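You operate a simulated robot arm through the tools that you are given. There is no shell and no other tool. Be economical: measure what you need, move in short steps, check, and stop when the job is done.

Carry out the task below with a simulated robot arm. There is one attempt and no reset: what you move stays moved.

TASK
Set the score board to blue 7, white 3, with white to serve and blue one game up.
Fine: blue game card to 1; leave the white game card as it is.

It is judged by the outcome, as a careful person would: the job done as asked, and still so three seconds after it is handed in. It fails if anything else is knocked over, pushed out of place, dropped, spilled or broken.

THE ROBOT
A 7-joint arm with a two-finger parallel gripper, fixed in place. Base frame: the origin is at the foot of the arm, x ahead of it, y to its left, z up. Lengths are in mm, angles in degrees, forces in N, time in s.
Its first joint turns from -66.0 to 66.0 degrees. Payload 2.6 kg.
Tool frame: the origin (TCP) lies between the finger pads and is the grasp point; the fingertips stand 30 mm ahead of it; z points along the fingers, y is the line along which they close. The gripper opens to 94 mm. The fingers are 28 mm wide and 10 mm thick; the gripper's body (50 by 96 mm) begins 55 mm behind the TCP.
Orientation is that of the tool frame in the base frame, as a unit quaternion [x, y, z, w]. With the fingers straight down and closing along the base's y, the tool's x points along the base's -x, its y along +y and its z along -z.

THE INTERFACE
- The arm moves only by the tool drive_tool. Its argument "moves" is a list of rows, each an object of numbers (a shift or turn left out is 0, a gripper value left out holds the last): "ax", "ay", "az": the turn, a rotation vector about the tool's x, y, z in units of 120 degrees (1.0 is 120 degrees); "x", "y", "z": the shift along the tool's x, y, z in units of 500 mm (1.0 is 500 mm); "hand": the finger opening in m, from 0 to 0.094. In form: [{"ax": .., "ay": .., "az": .., "x": .., "y": .., "z": .., "hand": ..}, ...]. A call has 1 to 8 rows; each row is the pose to reach, as a shift and turn from the pose commanded when the call began, along the tool's axes at that moment. A call with a number of a shift or a turn outside -1 to 1 is refused whole. A row lasts 0.2 s, in which the tool goes at most 50 mm and 8.6 degrees; a call with a longer step from one row to the next is refused whole, and so is a gripper value outside its range. A pose out of reach is approached as far as the arm can. The call stops where the force on the tool passes 70 N (or 10 N more than at its start, if that is more) or the arm is blocked; 0.2 s more then pass. The fingers move at their own pace (about 72 mm/s each) and stop on an object; they squeeze with about 23 N. The grip force told is the motor's: it shows also when the fingers shut on nothing. Time passes only in rows, and 0.2 s behind the last, so rows that repeat a pose let the fingers close. It gives the time, the measured TCP pose, the force on the tool (base axes), the opening and the grip force at its end, in the units of the frame above (readings bear some noise).
- Cameras (640 x 400 px; columns grow to the right, rows downward): "scene" is fixed at [44.5, 441.5, 559.1]; the picture's right is [-0.68, -0.73, 0.00], its down [-0.45, 0.42, -0.79] and it looks along [0.58, -0.54, -0.62] (base axes); focal length 332 px, centre (320, 200). "wrist" rides on the gripper at [-37, 0, -58] in the tool frame; the picture's right is [0.00, -1.00, 0.00], its down [0.97, 0.00, -0.24] and it looks along [0.24, 0.00, 0.97] (tool axes); focal length 218 px, centre (320, 200).
- capture(camera): a new picture of that camera. No time passes.
- point_at(camera, pixels): for up to 12 pixels [column, row] of the newest picture of that camera ("zoom" is the newest enlarged one), the place [x, y, z] in the base frame of the surface seen there, good to about 2 mm. No time passes.
- close_up(camera, box): a new picture of the part [left, top, right, bottom] of that camera's present view, enlarged. No time passes.
- sign_off(): hands the job in; it is judged then, once.

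Work in short steps. Measure before you move; look again where a grasp or a placing could have gone wrong, and mend it. You have 80 turns and 46 pictures in all, the two below and enlarged ones among them. Open the gripper and draw the arm clear of the work before you hand the job in, unless the task says otherwise; then end with one line.

The tools are called after "Request:" as name(argument=value, ...) on one line, values as JSON. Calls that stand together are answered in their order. drive_tool: Moves the arm, as the interface text tells. Its arguments: {"type":"object","properties":{"moves":{"type":"array","items":{"type":"object","properties":{"ax":{"type":"number"},"ay":{"type":"number"},"az":{"type":"number"},"x":{"type":"number"},"y":{"type":"number"},"z":{"type":"number"},"hand":{"type":"number"}}}}},"required":["moves"]} The other tools are called the same way: capture (camera) takes a picture; point_at (camera, pixels) gives the place of the surface under pixels of a picture; close_up (camera, box) takes an enlarged picture of a part of a camera's view; sign_off () hands the job in.

At the start:

```text
clock: 0.0
eef_pos: [300.1, 192.8, 352.1]
ee_rot: [-0.001, 1.0, 0.0, 0.0]
contact_force: [-0.8, 0.3, 0.4]
finger_gap: 94.0
grip_force: 0.0
```

scene: 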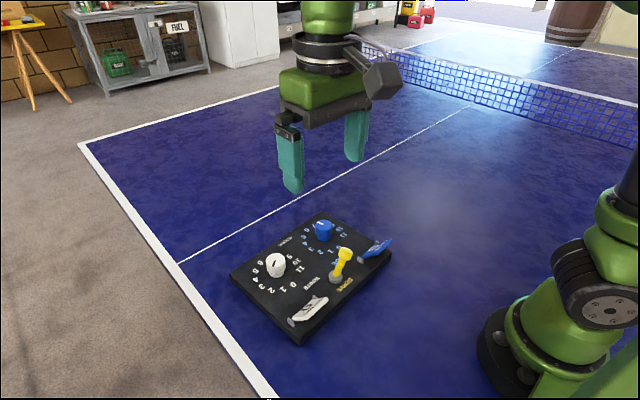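
wrist: 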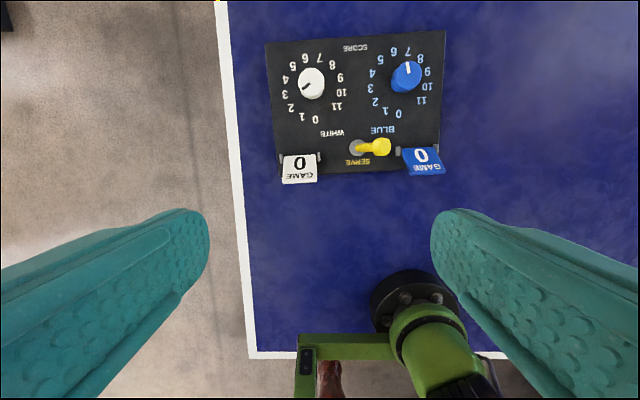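

I take enlarged views of the board to read the knobs, lever and cards.

Request:
close_up(camera="wrist", box=[255, 20, 455, 195])

Request:
close_up(camera="scene", box=[220, 200, 400, 350])

```text
2.29 times, centred on (355, 108) of wrist
```

zoom: 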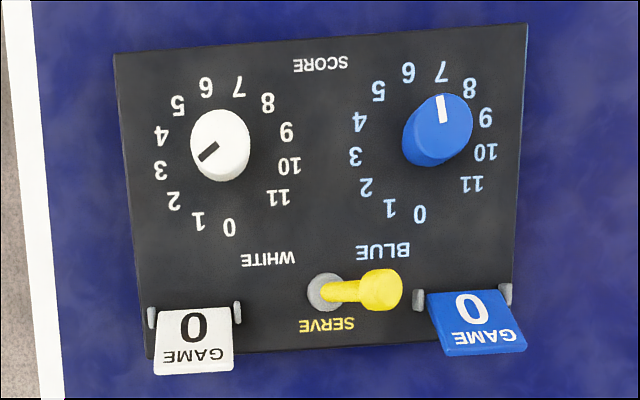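

```text
2.67 times, centred on (310, 275) of scene
```

zoom: 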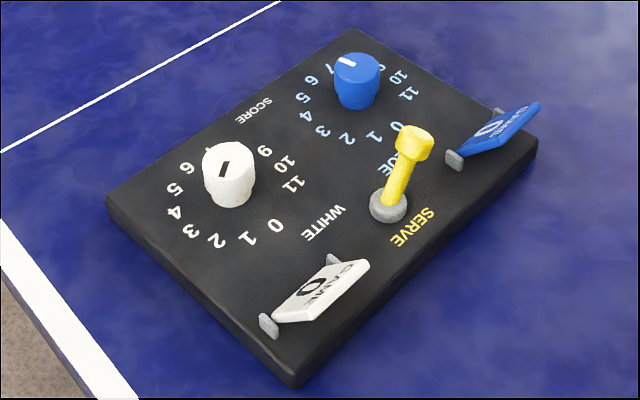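

The board lies at about x 410, y 140. I move the camera over it, staying high, to measure squarely.

Request:
drive_tool(moves=[{"x": -0.07, "y": -0.04}, {"x": -0.14, "y": -0.08}, {"x": -0.2, "y": -0.106}, {"x": -0.2, "y": -0.106}])

Request:
capture(camera="wrist")

```text
clock: 1.0
eef_pos: [400.0, 140.7, 352.6]
ee_rot: [0.0, 1.0, 0.0, 0.0]
contact_force: [0.1, -0.6, 0.2]
finger_gap: 94.2
grip_force: 0.0
```

```text
41 pictures are left
```

wrist: 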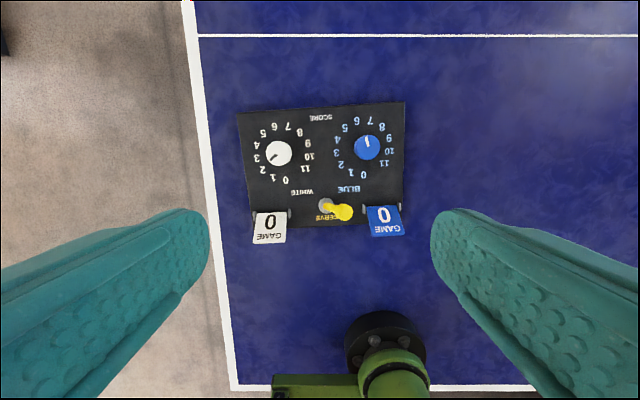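

Request:
close_up(camera="wrist", box=[232, 98, 412, 210])

Request:
point_at(camera="wrist", pixels=[[240, 116], [402, 106], [252, 226], [401, 222], [325, 205], [344, 212], [270, 212], [269, 240], [381, 208], [387, 233], [279, 153], [367, 147]])

```text
3.56 times, centred on (322, 154) of wrist
```

zoom: 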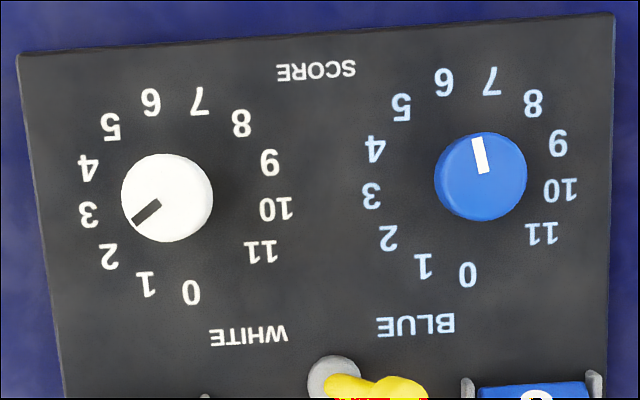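

```text
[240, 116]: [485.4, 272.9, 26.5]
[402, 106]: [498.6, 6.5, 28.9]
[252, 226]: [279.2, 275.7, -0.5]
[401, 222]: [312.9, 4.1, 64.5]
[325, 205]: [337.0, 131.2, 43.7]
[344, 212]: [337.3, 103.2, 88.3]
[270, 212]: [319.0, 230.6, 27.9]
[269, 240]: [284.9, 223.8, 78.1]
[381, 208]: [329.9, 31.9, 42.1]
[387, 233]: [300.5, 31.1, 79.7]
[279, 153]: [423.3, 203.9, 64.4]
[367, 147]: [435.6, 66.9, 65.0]
```

The heights are unexpected, so I cross-check with the fixed camera.

Request:
capture(camera="scene")

Request:
point_at(camera="wrist", pixels=[[225, 150], [420, 150], [320, 280], [300, 50], [320, 150], [322, 118], [245, 170], [402, 170]])

Request:
point_at(camera="scene", pixels=[[276, 260], [323, 226], [344, 254], [300, 260], [230, 240], [200, 200], [400, 330], [338, 278], [240, 275], [320, 213], [300, 342], [388, 258]])

Request:
close_up(camera="scene", box=[225, 205, 405, 345])

```text
39 pictures are left
```

scene: 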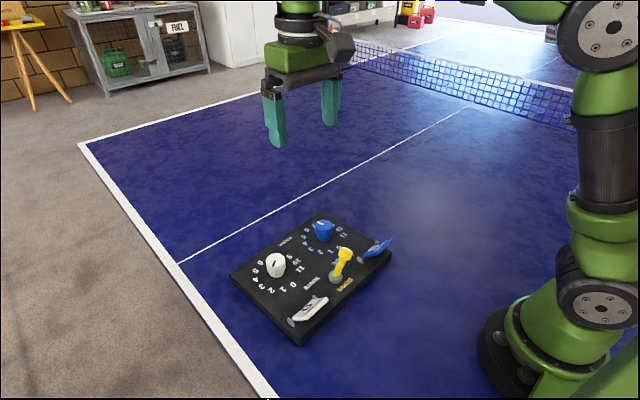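

```text
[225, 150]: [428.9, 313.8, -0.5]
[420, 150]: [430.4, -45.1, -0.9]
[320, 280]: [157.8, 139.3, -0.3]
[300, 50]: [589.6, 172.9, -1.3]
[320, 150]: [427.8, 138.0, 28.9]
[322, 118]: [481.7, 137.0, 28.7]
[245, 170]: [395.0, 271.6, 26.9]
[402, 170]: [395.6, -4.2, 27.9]
```

```text
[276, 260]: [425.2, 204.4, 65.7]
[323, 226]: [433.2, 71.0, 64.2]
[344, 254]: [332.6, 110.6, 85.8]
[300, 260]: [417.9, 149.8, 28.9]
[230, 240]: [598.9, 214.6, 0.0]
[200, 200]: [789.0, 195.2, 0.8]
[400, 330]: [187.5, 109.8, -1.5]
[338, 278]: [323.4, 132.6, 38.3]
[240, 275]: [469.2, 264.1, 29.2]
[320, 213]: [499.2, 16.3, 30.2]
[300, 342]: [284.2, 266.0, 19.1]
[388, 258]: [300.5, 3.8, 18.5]
```

```text
2.86 times, centred on (315, 275) of scene
```

zoom: 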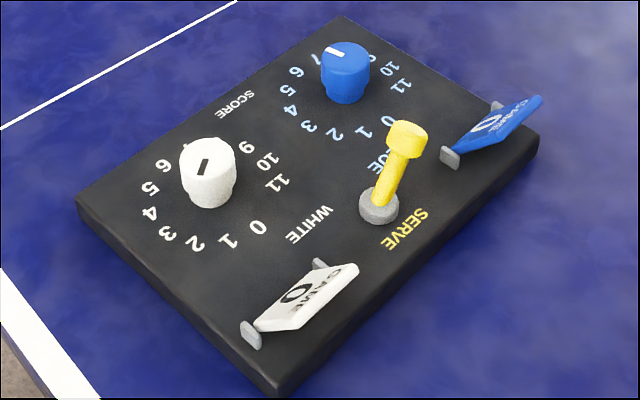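

Both cameras agree (table z≈0, board top z≈28, knob tops z≈65). I measure digits and knob marks to get angles.

Request:
point_at(camera="wrist", pixels=[[285.8, 179.8], [257.1, 157.9], [263, 133.2], [288, 126.2], [307.7, 143.3], [305.4, 168.3], [363.6, 174.8], [336.3, 152.6], [344.8, 127.9], [370.3, 120.9], [388.9, 138], [384.4, 163.3]])

Request:
point_at(camera="wrist", pixels=[[275.8, 155.3], [270.5, 159.6], [366, 137], [368.3, 146], [266.5, 153.5], [291.5, 153.5], [279, 141.5], [279, 165.5], [355, 147.5], [379.5, 147.5], [367, 136], [367, 159.5]])

Request:
close_up(camera="wrist", box=[240, 180, 416, 250])

```text
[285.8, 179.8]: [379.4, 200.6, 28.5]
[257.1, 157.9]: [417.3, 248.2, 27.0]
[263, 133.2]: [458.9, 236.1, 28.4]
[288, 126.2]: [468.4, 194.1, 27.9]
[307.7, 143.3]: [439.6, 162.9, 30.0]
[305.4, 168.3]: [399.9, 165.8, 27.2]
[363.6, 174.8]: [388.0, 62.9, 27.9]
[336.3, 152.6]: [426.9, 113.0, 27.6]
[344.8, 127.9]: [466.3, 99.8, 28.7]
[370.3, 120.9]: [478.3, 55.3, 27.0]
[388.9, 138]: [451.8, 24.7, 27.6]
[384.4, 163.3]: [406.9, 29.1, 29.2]
```

```text
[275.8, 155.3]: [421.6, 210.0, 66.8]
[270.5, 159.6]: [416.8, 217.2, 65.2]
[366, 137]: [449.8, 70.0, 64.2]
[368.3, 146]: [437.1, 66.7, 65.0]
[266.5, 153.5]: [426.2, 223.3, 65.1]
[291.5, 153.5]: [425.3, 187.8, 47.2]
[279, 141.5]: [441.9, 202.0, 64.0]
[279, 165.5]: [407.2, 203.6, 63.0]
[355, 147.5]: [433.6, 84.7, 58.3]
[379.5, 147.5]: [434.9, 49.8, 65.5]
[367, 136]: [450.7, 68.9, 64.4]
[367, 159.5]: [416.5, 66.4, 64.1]
```

```text
3.64 times, centred on (328, 215) of wrist
```

zoom: 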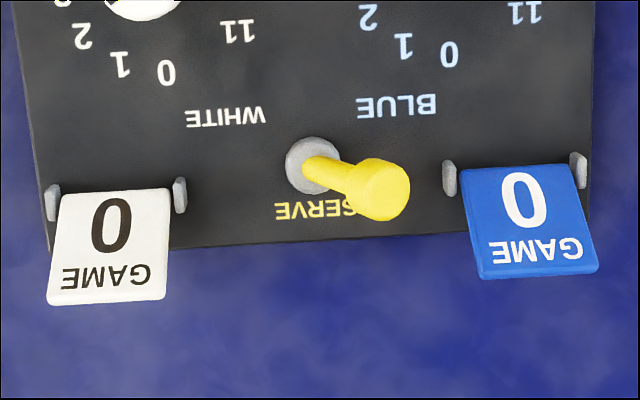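

Dial steps are about 28°: the white mark (≈126°) is at 2 and blue's (≈14°) at 6, so each needs +1 step, which is 28° clockwise from above. Blue knob first, centre (433.7, 67.5): I go above it.

Request:
drive_tool(moves=[{"x": -0.034, "y": -0.073}, {"x": -0.0674, "y": -0.1464}, {"x": -0.0674, "y": -0.1464, "z": 0.09}, {"x": -0.0674, "y": -0.1464, "z": 0.18}, {"x": -0.0674, "y": -0.1464, "z": 0.27}, {"x": -0.0674, "y": -0.1464, "z": 0.36}, {"x": -0.0674, "y": -0.1464, "z": 0.445}, {"x": -0.0674, "y": -0.1464, "z": 0.445}])

Request:
capture(camera="wrist")

```text
clock: 2.8
eef_pos: [432.3, 67.9, 128.1]
ee_rot: [0.0, 1.0, 0.0, 0.0]
contact_force: [0.4, 0.6, 0.7]
finger_gap: 94.0
grip_force: 0.1
```

```text
36 pictures are left
```

wrist: 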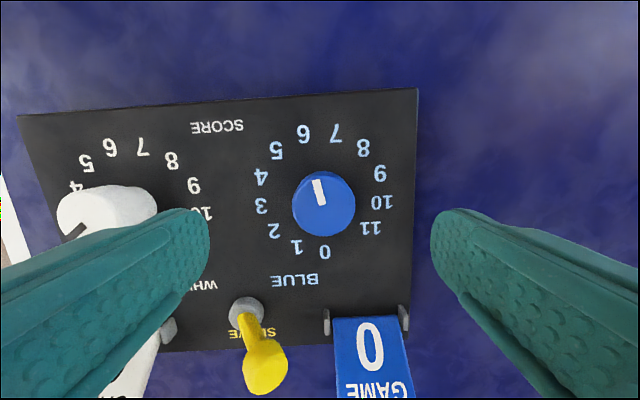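

Centred well. I descend so the tips are at z≈40 and close on the knob.

Request:
drive_tool(moves=[{"x": -0.002, "y": -0.002, "z": 0.06}, {"x": -0.002, "y": -0.002, "z": 0.116}, {"x": -0.002, "y": -0.002, "z": 0.116, "hand": 0.06}, {"x": -0.002, "y": -0.002, "z": 0.116, "hand": 0.03}, {"x": -0.002, "y": -0.002, "z": 0.116, "hand": 0.03}, {"x": -0.002, "y": -0.002, "z": 0.116, "hand": 0.03}])

```text
clock: 4.2
eef_pos: [434.7, 65.3, 72.2]
ee_rot: [0.0, 1.0, 0.001, 0.0]
contact_force: [2.5, -1.1, 0.2]
finger_gap: 37.6
grip_force: 23.4
```

Gripped at 37.6 mm. Turn 28° clockwise seen from above (+az).

Request:
drive_tool(moves=[{"az": 0.06}, {"az": 0.12}, {"az": 0.18}, {"az": 0.236}, {"az": 0.236}])

Request:
capture(camera="wrist")

```text
clock: 5.4
eef_pos: [434.5, 64.7, 72.0]
ee_rot: [0.246, 0.969, 0.0, 0.0]
contact_force: [-0.9, -0.9, 3.6]
finger_gap: 37.8
grip_force: 22.9
```

```text
35 pictures are left
```

wrist: 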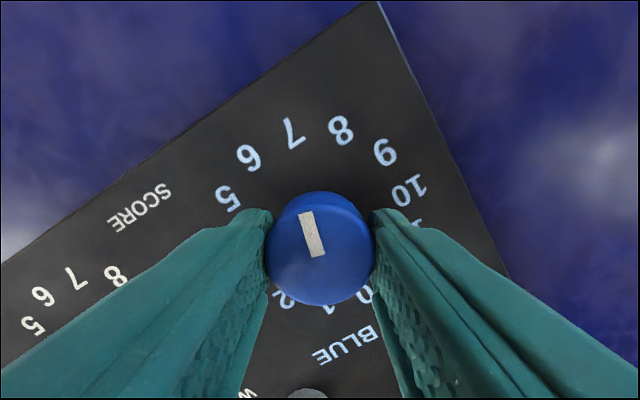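

The mark now points at 7. Release, rise, and turn the tool back.

Request:
drive_tool(moves=[{"hand": 0.07}, {"hand": 0.07}, {"z": -0.08}, {"z": -0.16, "az": -0.06}, {"z": -0.24, "az": -0.12}, {"z": -0.28, "az": -0.18}, {"z": -0.28, "az": -0.236}, {"z": -0.28, "az": -0.236}])

Request:
close_up(camera="wrist", box=[180, 60, 460, 300])

```text
clock: 7.2
eef_pos: [433.0, 65.0, 212.3]
ee_rot: [-0.002, 1.0, 0.0, -0.001]
contact_force: [-0.6, -0.5, 0.3]
finger_gap: 69.8
grip_force: 0.2
```

```text
1.67 times, centred on (320, 180) of wrist
```

zoom: 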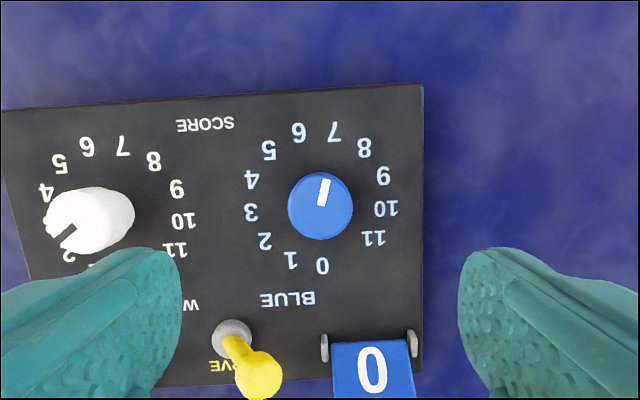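

Blue reads 7. Now I move above the white knob (424.5, 204.5).

Request:
drive_tool(moves=[{"x": 0.005, "y": 0.09}, {"x": 0.01, "y": 0.18}, {"x": 0.017, "y": 0.27}, {"x": 0.017, "y": 0.279, "z": 0.08}, {"x": 0.017, "y": 0.279, "z": 0.165}, {"x": 0.017, "y": 0.279, "z": 0.165}])

Request:
capture(camera="wrist")

```text
clock: 8.6
eef_pos: [425.4, 205.4, 129.1]
ee_rot: [0.0, 1.0, 0.001, 0.0]
contact_force: [0.7, 0.5, -0.1]
finger_gap: 70.0
grip_force: 0.2
```

```text
33 pictures are left
```

wrist: 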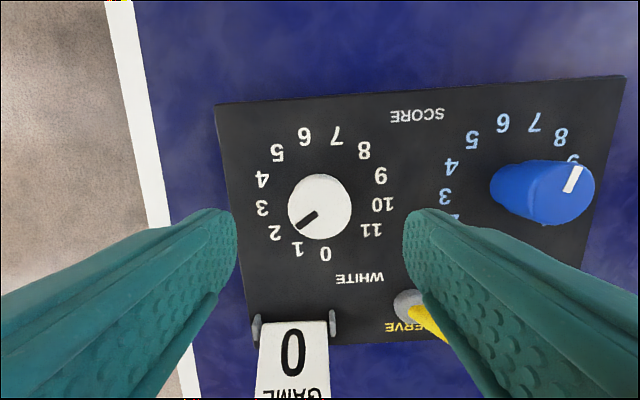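

Centred; the mark is at 2. Descend, grip, and turn 28° clockwise.

Request:
drive_tool(moves=[{"z": 0.06}, {"z": 0.116}, {"z": 0.116, "hand": 0.03}, {"z": 0.116, "hand": 0.03}, {"z": 0.116, "hand": 0.03}, {"z": 0.116, "hand": 0.03}])

Request:
drive_tool(moves=[{"az": 0.06}, {"az": 0.12}, {"az": 0.18}, {"az": 0.236}, {"az": 0.236}])

Request:
capture(camera="wrist")

```text
clock: 10.0
eef_pos: [425.2, 204.3, 69.6]
ee_rot: [0.001, 1.0, 0.0, 0.001]
contact_force: [0.6, -0.2, 0.0]
finger_gap: 37.4
grip_force: 23.4
```

```text
clock: 11.2
eef_pos: [425.5, 205.6, 70.0]
ee_rot: [0.245, 0.969, -0.002, 0.0]
contact_force: [3.4, 3.4, -0.1]
finger_gap: 37.4
grip_force: 22.5
```

```text
32 pictures are left
```

wrist: 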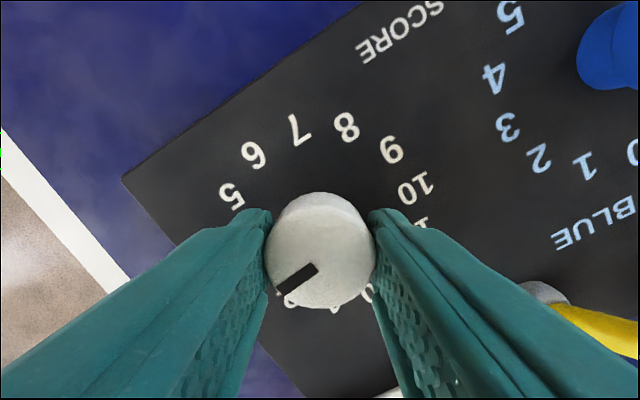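

Request:
drive_tool(moves=[{"hand": 0.07}, {"hand": 0.07}, {"z": -0.08}, {"z": -0.16, "az": -0.06}, {"z": -0.24, "az": -0.12}, {"z": -0.28, "az": -0.18}, {"z": -0.28, "az": -0.236}, {"z": -0.28, "az": -0.236}])

Request:
close_up(camera="wrist", box=[200, 80, 440, 300])

Request:
capture(camera="wrist")

```text
clock: 13.0
eef_pos: [425.4, 205.2, 211.6]
ee_rot: [-0.001, 1.0, 0.0, 0.001]
contact_force: [0.0, 0.0, 0.4]
finger_gap: 69.8
grip_force: 0.0
```

```text
1.82 times, centred on (320, 190) of wrist
```

zoom: 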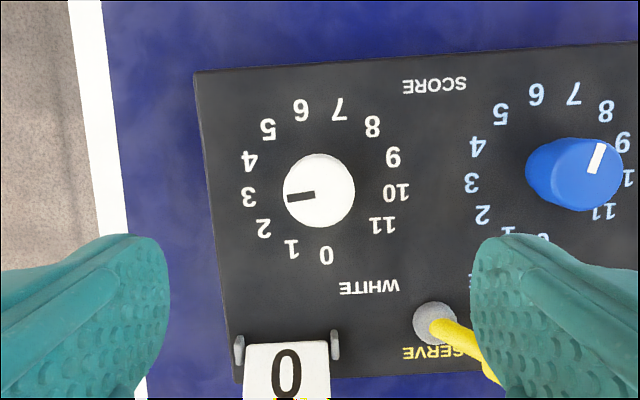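

```text
30 pictures are left
```

wrist: 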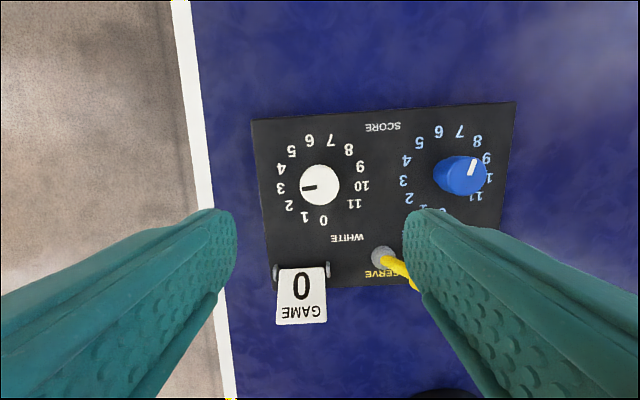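

White reads 3. Now I close the hand and move above the lever and cards to measure them.

Request:
drive_tool(moves=[{"x": 0.06, "y": -0.06, "z": -0.04, "hand": 0.0}, {"x": 0.12, "y": -0.12, "z": -0.08, "hand": 0.0}, {"x": 0.17, "y": -0.18, "z": -0.1, "hand": 0.0}, {"x": 0.17, "y": -0.22, "z": -0.1, "hand": 0.0}, {"x": 0.17, "y": -0.22, "z": -0.1, "hand": 0.0}])

Request:
capture(camera="wrist")

Request:
close_up(camera="scene", box=[310, 220, 410, 300])

```text
clock: 14.2
eef_pos: [341.7, 95.0, 260.5]
ee_rot: [0.0, 1.0, -0.001, 0.0]
contact_force: [-0.2, 0.1, 0.7]
finger_gap: 0.0
grip_force: 22.6
```

```text
29 pictures are left
```

wrist: 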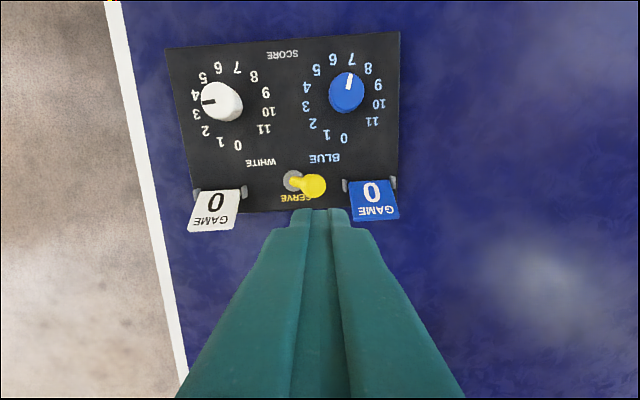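

```text
5.00 times, centred on (360, 260) of scene
```

zoom: 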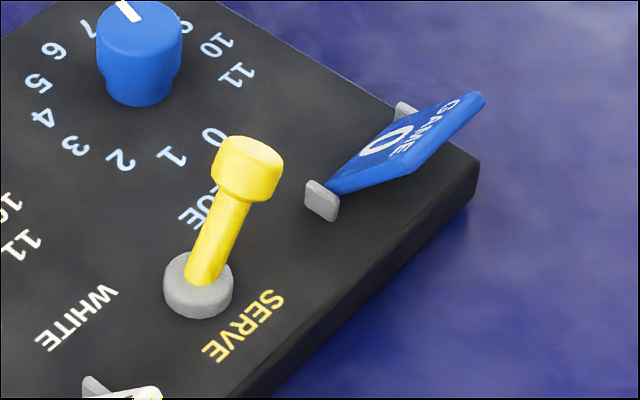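

Request:
point_at(camera="zoom", pixels=[[250, 152], [245, 185], [228, 225], [205, 265], [198, 290], [322, 200], [404, 110], [335, 185], [395, 125], [474, 97], [415, 150], [400, 170]])

Request:
point_at(camera="wrist", pixels=[[315, 186], [293, 181], [352, 184], [390, 182], [357, 218], [397, 217], [372, 190], [376, 210], [346, 186], [394, 181], [301, 184], [329, 181]])

```text
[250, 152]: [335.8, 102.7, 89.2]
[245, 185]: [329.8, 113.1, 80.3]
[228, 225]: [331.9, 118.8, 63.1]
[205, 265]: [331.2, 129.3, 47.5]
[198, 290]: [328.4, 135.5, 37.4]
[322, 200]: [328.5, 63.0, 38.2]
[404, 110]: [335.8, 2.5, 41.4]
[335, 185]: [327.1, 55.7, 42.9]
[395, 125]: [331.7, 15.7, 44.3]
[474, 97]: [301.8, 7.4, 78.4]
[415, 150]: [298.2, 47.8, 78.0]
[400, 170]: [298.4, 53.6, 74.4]
```

```text
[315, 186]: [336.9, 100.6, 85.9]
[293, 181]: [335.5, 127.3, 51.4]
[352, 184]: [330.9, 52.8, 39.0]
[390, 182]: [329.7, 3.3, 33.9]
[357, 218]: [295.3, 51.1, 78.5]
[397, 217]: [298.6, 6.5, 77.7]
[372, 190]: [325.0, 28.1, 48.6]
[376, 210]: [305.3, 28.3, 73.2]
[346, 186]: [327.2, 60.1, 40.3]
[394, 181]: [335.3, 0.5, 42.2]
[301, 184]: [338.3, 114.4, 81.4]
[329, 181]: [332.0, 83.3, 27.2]
```

Lever: pivot (334,130), knob at (336,103,z≈72–89), leaning to blue. I descend with closed fingers at y≈76, between the lever and the blue card post (y≤60), tips at z≈60.

Request:
drive_tool(moves=[{"x": 0.012, "y": -0.038}, {"x": 0.012, "y": -0.038, "z": 0.09}, {"x": 0.012, "y": -0.038, "z": 0.18}, {"x": 0.012, "y": -0.038, "z": 0.25}, {"x": 0.012, "y": -0.038, "z": 0.3}, {"x": 0.012, "y": -0.038, "z": 0.341}, {"x": 0.012, "y": -0.038, "z": 0.341}])

Request:
close_up(camera="scene", box=[280, 180, 420, 300])

```text
clock: 15.8
eef_pos: [334.0, 74.6, 89.3]
ee_rot: [0.0, 1.0, 0.0, 0.0]
contact_force: [0.6, 0.6, -0.1]
finger_gap: 0.0
grip_force: 23.1
```

```text
3.33 times, centred on (350, 240) of scene
```

zoom: 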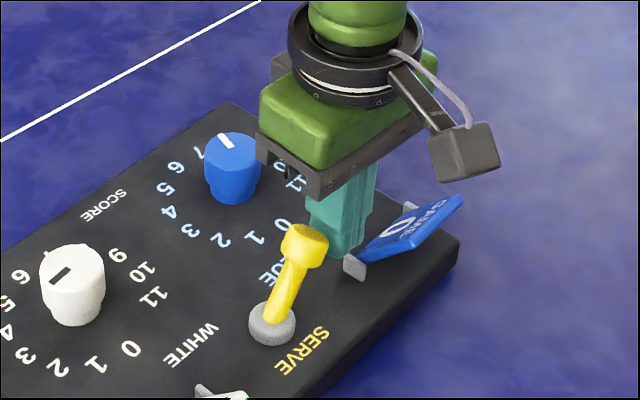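

Positioned clear on the blue side. I push slowly toward white.

Request:
drive_tool(moves=[{"y": 0.02}, {"y": 0.04}, {"y": 0.058}, {"y": 0.076}, {"y": 0.094}, {"y": 0.11}, {"y": 0.122}, {"y": 0.122}])

Request:
close_up(camera="scene", box=[280, 180, 420, 300])

```text
clock: 16.7
eef_pos: [334.1, 105.9, 93.5]
ee_rot: [0.002, 1.0, 0.0, 0.0]
contact_force: [-5.5, -2.9, 11.1]
finger_gap: 0.1
grip_force: 23.2
stopped in row 4: the force on the tool passed its limit (the readings are from after the stop); the commanded pose is now the measured one
```

```text
3.33 times, centred on (350, 240) of scene
```

zoom: 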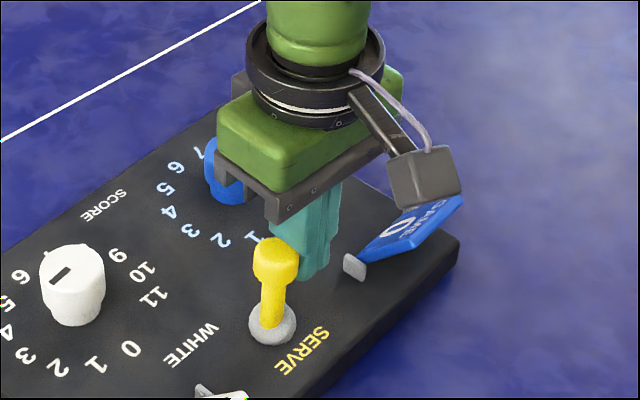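

The lever is near vertical, but pushing low on the rod met high force. I back off, rise 14 mm to push on the knob with more leverage.

Request:
drive_tool(moves=[{"y": -0.02}, {"y": -0.04}, {"y": -0.04, "z": -0.024}, {"y": -0.04, "z": -0.024}])

Request:
close_up(camera="scene", box=[280, 180, 420, 300])

```text
clock: 17.7
eef_pos: [334.3, 85.1, 106.2]
ee_rot: [0.002, 1.0, 0.0, 0.0]
contact_force: [0.8, -1.1, -0.2]
finger_gap: 0.0
grip_force: 23.3
```

```text
3.33 times, centred on (350, 240) of scene
```

zoom: 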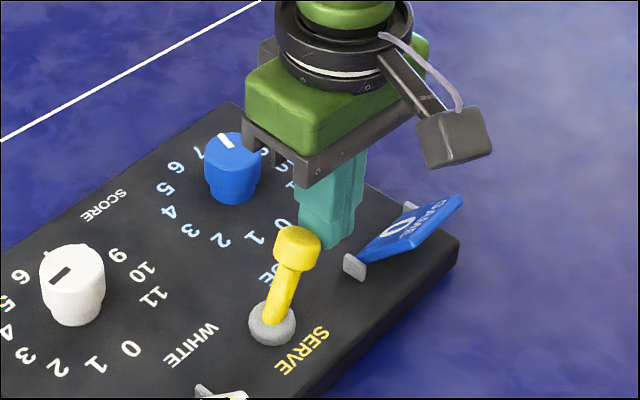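

Request:
drive_tool(moves=[{"y": 0.015}, {"y": 0.03}, {"y": 0.042}, {"y": 0.054}, {"y": 0.066}, {"y": 0.078}, {"y": 0.09}, {"y": 0.1}])

Request:
close_up(camera="scene", box=[280, 180, 420, 300])

```text
clock: 19.5
eef_pos: [334.6, 136.3, 106.1]
ee_rot: [0.003, 1.0, -0.002, 0.0]
contact_force: [0.3, -5.5, 1.8]
finger_gap: 0.0
grip_force: 22.7
```

```text
3.33 times, centred on (350, 240) of scene
```

zoom: 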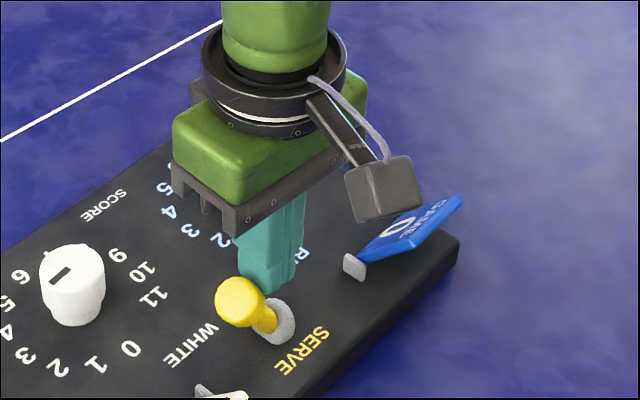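

The lever swung to white. I press a few mm more to ensure it's at its stop, then retreat upward.

Request:
drive_tool(moves=[{"y": 0.008}, {"y": 0.014}, {"y": 0.014}])

Request:
drive_tool(moves=[{"y": -0.03}, {"y": -0.05, "z": -0.06}, {"y": -0.1, "z": -0.14}, {"x": 0.04, "y": -0.16, "z": -0.2}, {"x": 0.09, "y": -0.21, "z": -0.2}, {"x": 0.14, "y": -0.223, "z": -0.2}, {"x": 0.14, "y": -0.223, "z": -0.2}])

Request:
capture(camera="scene")

Request:
capture(camera="wrist")

```text
clock: 20.3
eef_pos: [333.1, 144.4, 105.1]
ee_rot: [0.001, 1.0, 0.002, -0.001]
contact_force: [0.1, -3.2, -2.1]
finger_gap: 0.0
grip_force: 23.4
```

```text
clock: 21.9
eef_pos: [263.8, 31.3, 205.8]
ee_rot: [0.003, 1.0, 0.0, 0.0]
contact_force: [-0.5, 0.4, -0.9]
finger_gap: 0.0
grip_force: 23.3
```

```text
23 pictures are left
```

scene: 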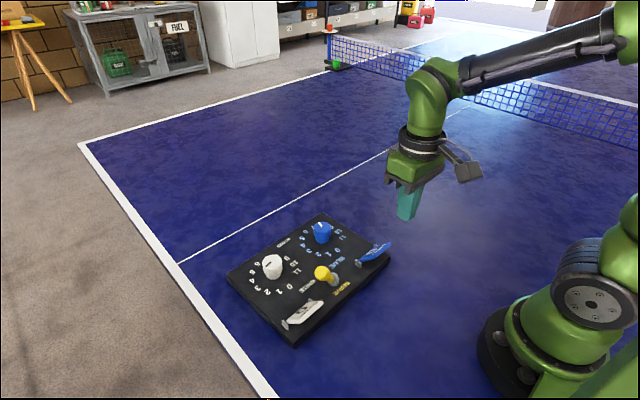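

```text
22 pictures are left
```

wrist: 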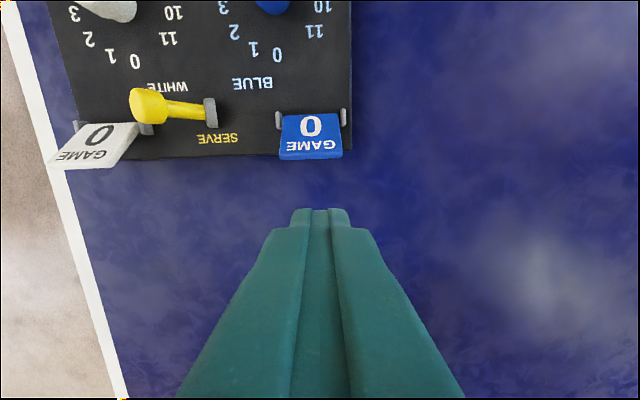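

The lever is on white. The board seems a few pixels shifted; I remeasure the corners, knobs and card.

Request:
point_at(camera="scene", pixels=[[235, 275], [320, 213], [272, 261], [321, 228], [297, 343], [387, 258], [322, 272], [360, 263], [387, 246], [376, 254]])

Request:
point_at(camera="wrist", pixels=[[283, 156], [340, 154], [284, 116], [338, 116], [279, 120], [343, 118], [146, 104], [210, 112], [349, 10], [350, 140]])

Request:
close_up(camera="scene", box=[225, 205, 405, 345])

```text
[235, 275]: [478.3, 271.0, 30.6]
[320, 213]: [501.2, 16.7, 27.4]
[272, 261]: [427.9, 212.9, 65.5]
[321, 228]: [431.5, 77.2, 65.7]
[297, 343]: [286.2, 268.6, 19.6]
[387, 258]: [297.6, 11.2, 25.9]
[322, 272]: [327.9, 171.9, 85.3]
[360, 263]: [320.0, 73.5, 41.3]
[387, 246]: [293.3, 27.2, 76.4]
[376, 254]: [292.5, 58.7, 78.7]
```

```text
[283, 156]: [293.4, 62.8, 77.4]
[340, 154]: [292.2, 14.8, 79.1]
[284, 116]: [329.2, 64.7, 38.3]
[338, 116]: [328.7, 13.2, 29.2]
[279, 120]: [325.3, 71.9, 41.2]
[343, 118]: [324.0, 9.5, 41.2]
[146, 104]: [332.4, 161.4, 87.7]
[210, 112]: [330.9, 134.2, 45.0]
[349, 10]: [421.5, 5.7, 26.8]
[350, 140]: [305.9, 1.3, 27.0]
```

```text
2.86 times, centred on (315, 275) of scene
```

zoom: 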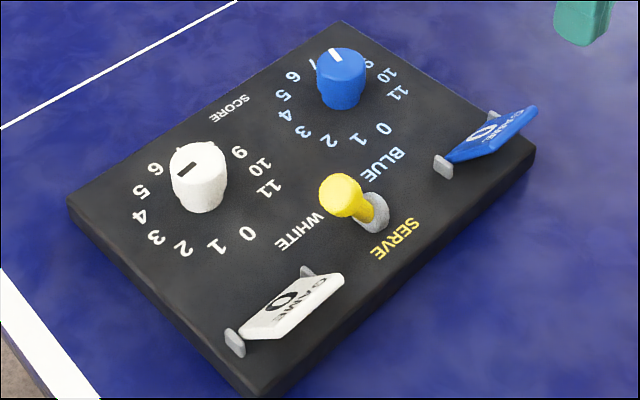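

The board slid about 8 mm in +y with that push; I'll address that after the card. Card: edge at x≈292, z≈78, y 14–63, hinge x≈327. I descend in front of it at y≈39 with tips at z≈66.

Request:
drive_tool(moves=[{"y": 0.0154}, {"y": 0.0154, "z": 0.09}, {"y": 0.0154, "z": 0.16}, {"y": 0.0154, "z": 0.22}, {"y": 0.0154, "z": 0.22}])

Request:
drive_tool(moves=[{"x": -0.016}, {"x": -0.032}, {"x": -0.048}, {"x": -0.064}, {"x": -0.08}, {"x": -0.08}])

Request:
close_up(camera="scene", box=[310, 180, 450, 300])

```text
clock: 23.1
eef_pos: [263.6, 40.5, 94.8]
ee_rot: [0.003, 1.0, 0.001, 0.0]
contact_force: [0.4, -0.3, -0.3]
finger_gap: 0.0
grip_force: 22.6
```

```text
clock: 24.5
eef_pos: [305.1, 39.6, 95.5]
ee_rot: [0.002, 1.0, 0.0, 0.0]
contact_force: [0.4, 0.6, -0.8]
finger_gap: 0.0
grip_force: 23.1
```

```text
3.33 times, centred on (380, 240) of scene
```

zoom: 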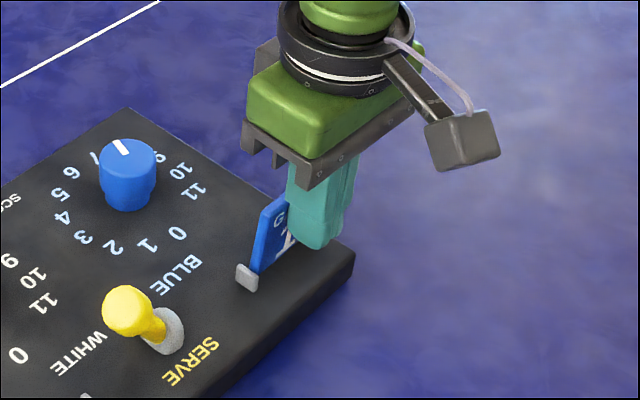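

The card is nearly upright at almost no force, with the "1" side visible. I continue past vertical.

Request:
drive_tool(moves=[{"x": -0.012}, {"x": -0.024}, {"x": -0.036}, {"x": -0.048}, {"x": -0.056}, {"x": -0.056}])

Request:
close_up(camera="scene", box=[310, 180, 450, 300])

```text
clock: 25.9
eef_pos: [331.3, 38.6, 95.8]
ee_rot: [0.003, 1.0, 0.001, -0.001]
contact_force: [-0.2, -0.3, 0.6]
finger_gap: 0.0
grip_force: 22.7
```

```text
3.33 times, centred on (380, 240) of scene
```

zoom: 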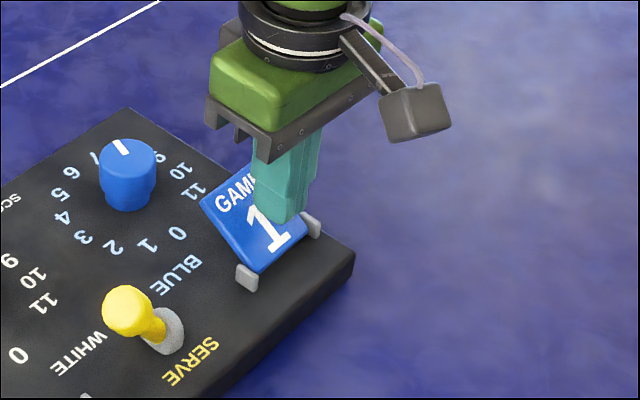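

The card has flipped to 1. I back away toward the arm, rise, and look.

Request:
drive_tool(moves=[{"x": 0.06}, {"x": 0.1, "z": -0.05}, {"x": 0.1, "z": -0.14}, {"x": 0.1, "z": -0.23}, {"x": 0.04, "y": 0.06, "z": -0.28}, {"x": -0.02, "y": 0.12, "z": -0.3}, {"x": -0.08, "y": 0.19, "z": -0.3}, {"x": -0.08, "y": 0.19, "z": -0.3}])

Request:
capture(camera="wrist")

Request:
close_up(camera="scene", box=[225, 205, 405, 345])

```text
clock: 27.7
eef_pos: [372.1, 134.0, 246.3]
ee_rot: [0.003, 1.0, 0.0, 0.001]
contact_force: [0.4, 0.2, -0.3]
finger_gap: 0.0
grip_force: 22.7
```

```text
18 pictures are left
```

wrist: 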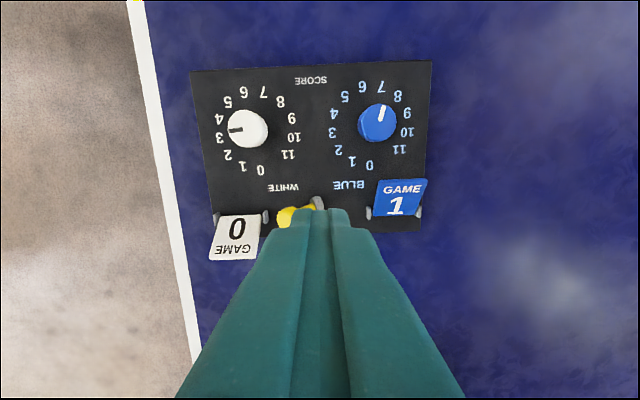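

```text
2.86 times, centred on (315, 275) of scene
```

zoom: 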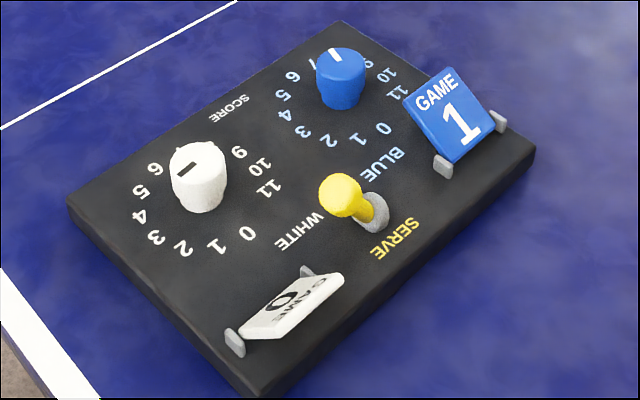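

All settings are right. To restore the board's place, I measure its shift using the same digits as before.

Request:
point_at(camera="wrist", pixels=[[260.5, 170], [368.5, 165], [263.5, 92.5], [381, 86], [197, 130], [194, 90], [207, 190], [429, 120]])

```text
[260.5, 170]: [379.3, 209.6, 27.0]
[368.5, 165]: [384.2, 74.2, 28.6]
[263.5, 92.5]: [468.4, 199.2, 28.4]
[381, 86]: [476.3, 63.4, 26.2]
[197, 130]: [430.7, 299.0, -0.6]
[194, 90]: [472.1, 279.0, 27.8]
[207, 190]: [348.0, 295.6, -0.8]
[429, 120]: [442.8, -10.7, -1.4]
```

The board slid about 8.5 mm in +y and turned about 2°. I will nudge its left edge back gently at x≈370; first I go to the side, y≈303.

Request:
drive_tool(moves=[{"y": 0.085}, {"y": 0.17}, {"y": 0.255}, {"y": 0.338}, {"y": 0.338, "z": 0.09}, {"y": 0.338, "z": 0.18}, {"y": 0.338, "z": 0.26}, {"y": 0.338, "z": 0.26}])

Request:
capture(camera="wrist")

```text
clock: 29.5
eef_pos: [373.9, 301.9, 115.0]
ee_rot: [0.002, 1.0, 0.0, -0.001]
contact_force: [-0.3, 1.1, -0.3]
finger_gap: 0.1
grip_force: 22.3
```

```text
16 pictures are left
```

wrist: 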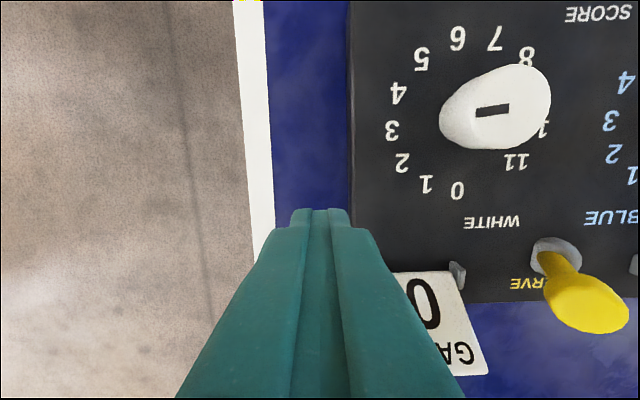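

Clear of the board. I descend to tip z≈12 and push slowly in −y.

Request:
drive_tool(moves=[{"z": 0.07}, {"z": 0.12}, {"z": 0.146}, {"z": 0.146}])

Request:
drive_tool(moves=[{"y": -0.01}, {"y": -0.02}, {"y": -0.028}, {"y": -0.034}, {"y": -0.04}, {"y": -0.045}, {"y": -0.045}])

Request:
capture(camera="wrist")

```text
clock: 30.5
eef_pos: [373.0, 302.5, 42.3]
ee_rot: [0.001, 1.0, 0.0, 0.0]
contact_force: [0.5, -0.8, 0.0]
finger_gap: 0.0
grip_force: 23.1
```

```text
clock: 32.1
eef_pos: [374.5, 280.8, 42.8]
ee_rot: [0.002, 1.0, 0.0, 0.0]
contact_force: [-0.8, 10.4, 2.5]
finger_gap: 0.1
grip_force: 22.9
```

```text
15 pictures are left
```

wrist: 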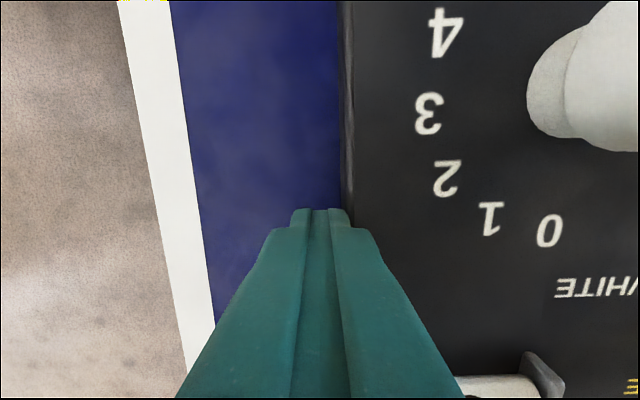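

Request:
point_at(camera="wrist", pixels=[[549, 231], [430, 113], [345, 180]])

Request:
drive_tool(moves=[{"y": -0.005}, {"y": -0.01}, {"y": -0.01}])

Request:
capture(camera="wrist")

```text
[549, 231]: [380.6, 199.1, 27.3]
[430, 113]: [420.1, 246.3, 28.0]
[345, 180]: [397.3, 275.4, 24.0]
```

```text
clock: 32.9
eef_pos: [373.4, 276.5, 42.5]
ee_rot: [0.002, 1.0, 0.001, 0.0]
contact_force: [-1.1, 9.3, 3.3]
finger_gap: 0.0
grip_force: 23.7
```

```text
14 pictures are left
```

wrist: 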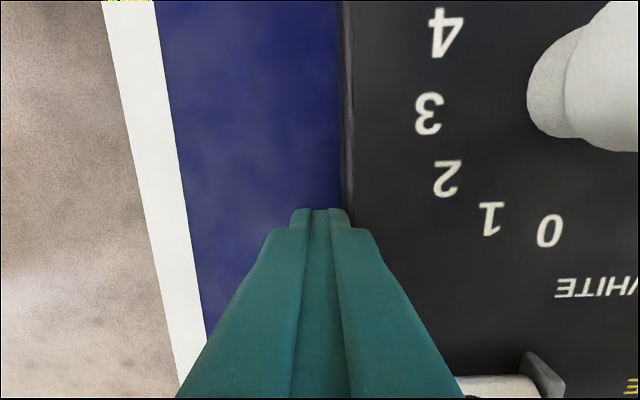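

I retreat from the edge and remeasure from above, at the same viewpoint as earlier.

Request:
drive_tool(moves=[{"y": 0.03}, {"y": 0.05, "z": -0.08}, {"y": 0.05, "z": -0.17}, {"y": 0.05, "z": -0.26}, {"y": 0.05, "z": -0.35}, {"y": 0.05, "z": -0.44}, {"y": -0.03, "z": -0.48}, {"y": -0.03, "z": -0.48}])

Request:
drive_tool(moves=[{"y": -0.09, "z": -0.04, "x": -0.02}, {"y": -0.18, "z": -0.08, "x": -0.05}, {"y": -0.242, "z": -0.14, "x": -0.055}, {"y": -0.242, "z": -0.14, "x": -0.055}])

Request:
capture(camera="wrist")

Request:
close_up(camera="wrist", box=[232, 98, 412, 210])

```text
clock: 34.7
eef_pos: [374.1, 259.0, 283.1]
ee_rot: [0.001, 1.0, 0.001, 0.0]
contact_force: [-0.6, -0.2, 0.2]
finger_gap: 0.0
grip_force: 23.1
```

```text
refused: row 1 steps farther than a row can; nothing moved
```

```text
13 pictures are left
```

wrist: 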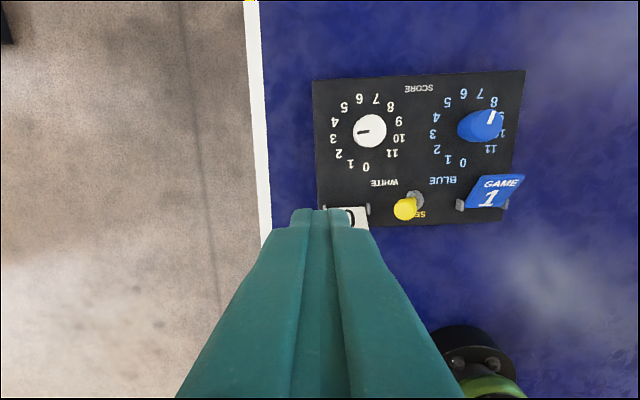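

```text
3.56 times, centred on (322, 154) of wrist
```

zoom: 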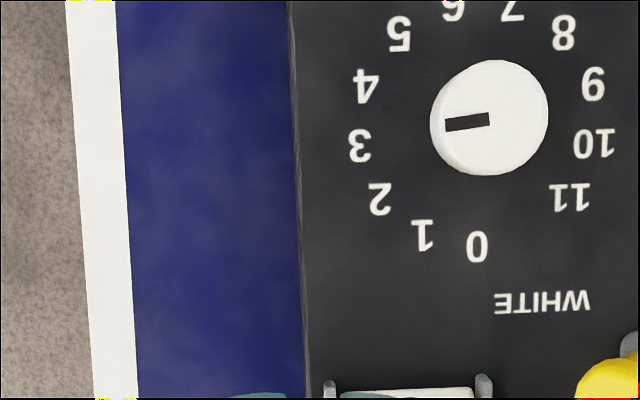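

I repeat the move with smaller steps to get the same viewpoint as the original measurement.

Request:
drive_tool(moves=[{"y": -0.07, "z": -0.035, "x": -0.015}, {"y": -0.14, "z": -0.07, "x": -0.03}, {"y": -0.2, "z": -0.11, "x": -0.045}, {"y": -0.238, "z": -0.14, "x": -0.053}, {"y": -0.238, "z": -0.14, "x": -0.053, "hand": 0.094}, {"y": -0.238, "z": -0.14, "x": -0.053, "hand": 0.094}, {"y": -0.238, "z": -0.14, "x": -0.053, "hand": 0.094}, {"y": -0.238, "z": -0.14, "x": -0.053, "hand": 0.094}])

Request:
close_up(camera="wrist", box=[232, 98, 412, 210])

```text
clock: 36.5
eef_pos: [399.9, 142.2, 351.7]
ee_rot: [0.002, 1.0, 0.0, 0.0]
contact_force: [0.1, 0.6, 0.3]
finger_gap: 94.0
grip_force: 0.2
```

```text
3.56 times, centred on (322, 154) of wrist
```

zoom: 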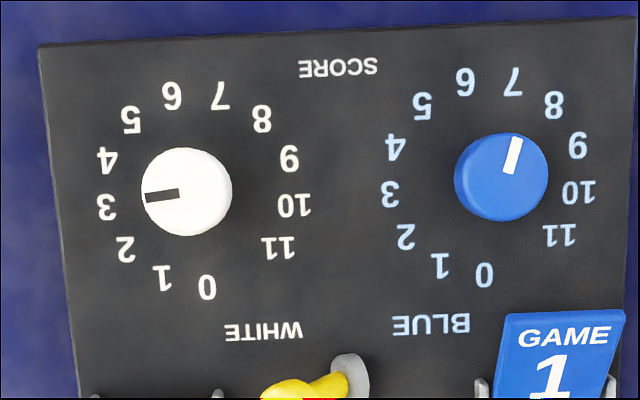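

Request:
point_at(camera="zoom", pixels=[[207, 287], [484, 275], [220, 96], [513, 81], [107, 207], [391, 194]])

```text
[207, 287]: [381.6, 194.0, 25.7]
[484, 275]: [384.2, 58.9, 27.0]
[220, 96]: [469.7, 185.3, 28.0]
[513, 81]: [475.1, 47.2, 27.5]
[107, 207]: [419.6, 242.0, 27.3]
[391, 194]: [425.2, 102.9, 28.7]
```

The board is now about 7 mm past its original place in −y (I overpushed 4 mm). A small correcting nudge from the right side at x≈420 will recentre it; I move to y≈−35 with the fingers closing.

Request:
drive_tool(moves=[{"x": -0.01, "y": -0.09, "hand": 0.0}, {"x": -0.02, "y": -0.18, "hand": 0.0}, {"x": -0.03, "y": -0.27, "hand": 0.0}, {"x": -0.04, "y": -0.354, "hand": 0.0}, {"x": -0.04, "y": -0.354, "z": 0.09, "hand": 0.0}, {"x": -0.04, "y": -0.354, "z": 0.18}, {"x": -0.04, "y": -0.354, "z": 0.27}, {"x": -0.04, "y": -0.354, "z": 0.36}])

Request:
drive_tool(moves=[{"z": 0.09}, {"z": 0.18}, {"z": 0.23}, {"z": 0.26}, {"z": 0.26}])

Request:
capture(camera="wrist")

```text
clock: 38.3
eef_pos: [419.6, -34.4, 172.2]
ee_rot: [0.002, 1.0, 0.001, 0.002]
contact_force: [0.4, -0.4, -0.8]
finger_gap: 0.0
grip_force: 23.0
```

```text
clock: 39.5
eef_pos: [417.7, -35.3, 41.3]
ee_rot: [0.002, 1.0, 0.001, 0.0]
contact_force: [-0.2, 1.0, -0.4]
finger_gap: 0.2
grip_force: 23.2
```

```text
10 pictures are left
```

wrist: 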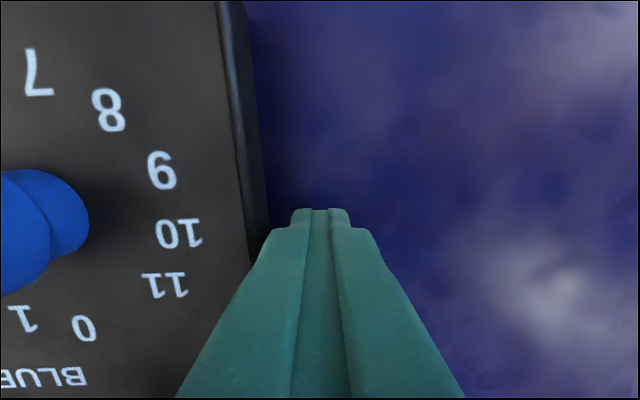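

Request:
drive_tool(moves=[{"y": 0.01}, {"y": 0.016}, {"y": 0.022}, {"y": 0.028}, {"y": 0.028}])

Request:
capture(camera="wrist")

Request:
point_at(camera="wrist", pixels=[[84, 327], [38, 72], [180, 234]])

```text
clock: 40.7
eef_pos: [417.4, -21.8, 42.5]
ee_rot: [0.002, 1.0, -0.001, 0.0]
contact_force: [0.4, -6.6, -1.5]
finger_gap: 0.0
grip_force: 22.2
```

```text
9 pictures are left
```

wrist: 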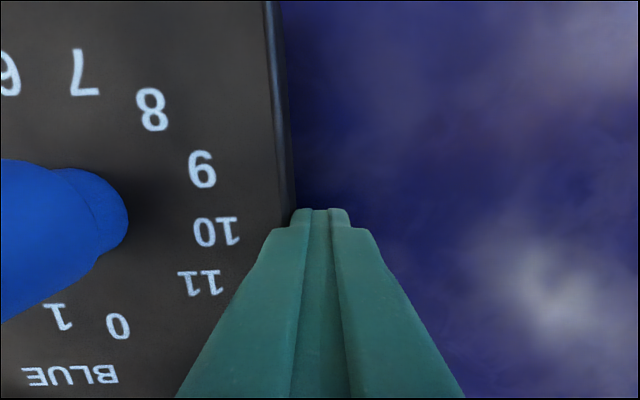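

```text
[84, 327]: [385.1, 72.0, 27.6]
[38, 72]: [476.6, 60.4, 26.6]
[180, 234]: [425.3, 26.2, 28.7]
```

Contact just made. I measure the blue 0 and 7 here (original y 62.9 and 55.3) before pushing.

Request:
point_at(camera="wrist", pixels=[[118, 326], [83, 72]])

Request:
drive_tool(moves=[{"y": 0.004}, {"y": 0.008}, {"y": 0.012}, {"y": 0.012}])

Request:
capture(camera="wrist")

Request:
point_at(camera="wrist", pixels=[[118, 326], [83, 72]])

```text
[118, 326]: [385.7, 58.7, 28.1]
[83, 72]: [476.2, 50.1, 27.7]
```

```text
clock: 41.7
eef_pos: [418.2, -16.0, 43.0]
ee_rot: [0.002, 1.0, 0.0, 0.0]
contact_force: [0.1, -10.8, 2.3]
finger_gap: 0.0
grip_force: 22.7
```

```text
8 pictures are left
```

wrist: 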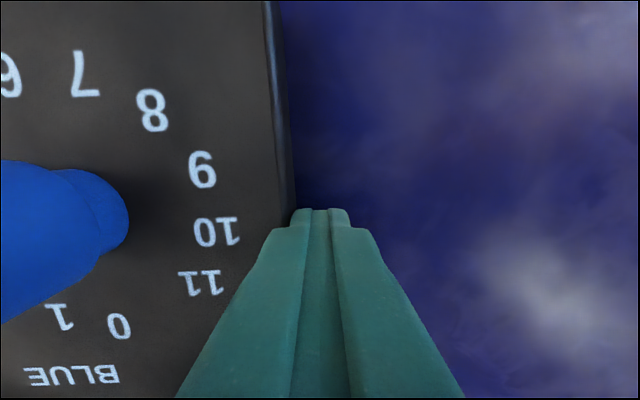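

```text
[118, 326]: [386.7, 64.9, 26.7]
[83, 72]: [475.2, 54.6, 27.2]
```

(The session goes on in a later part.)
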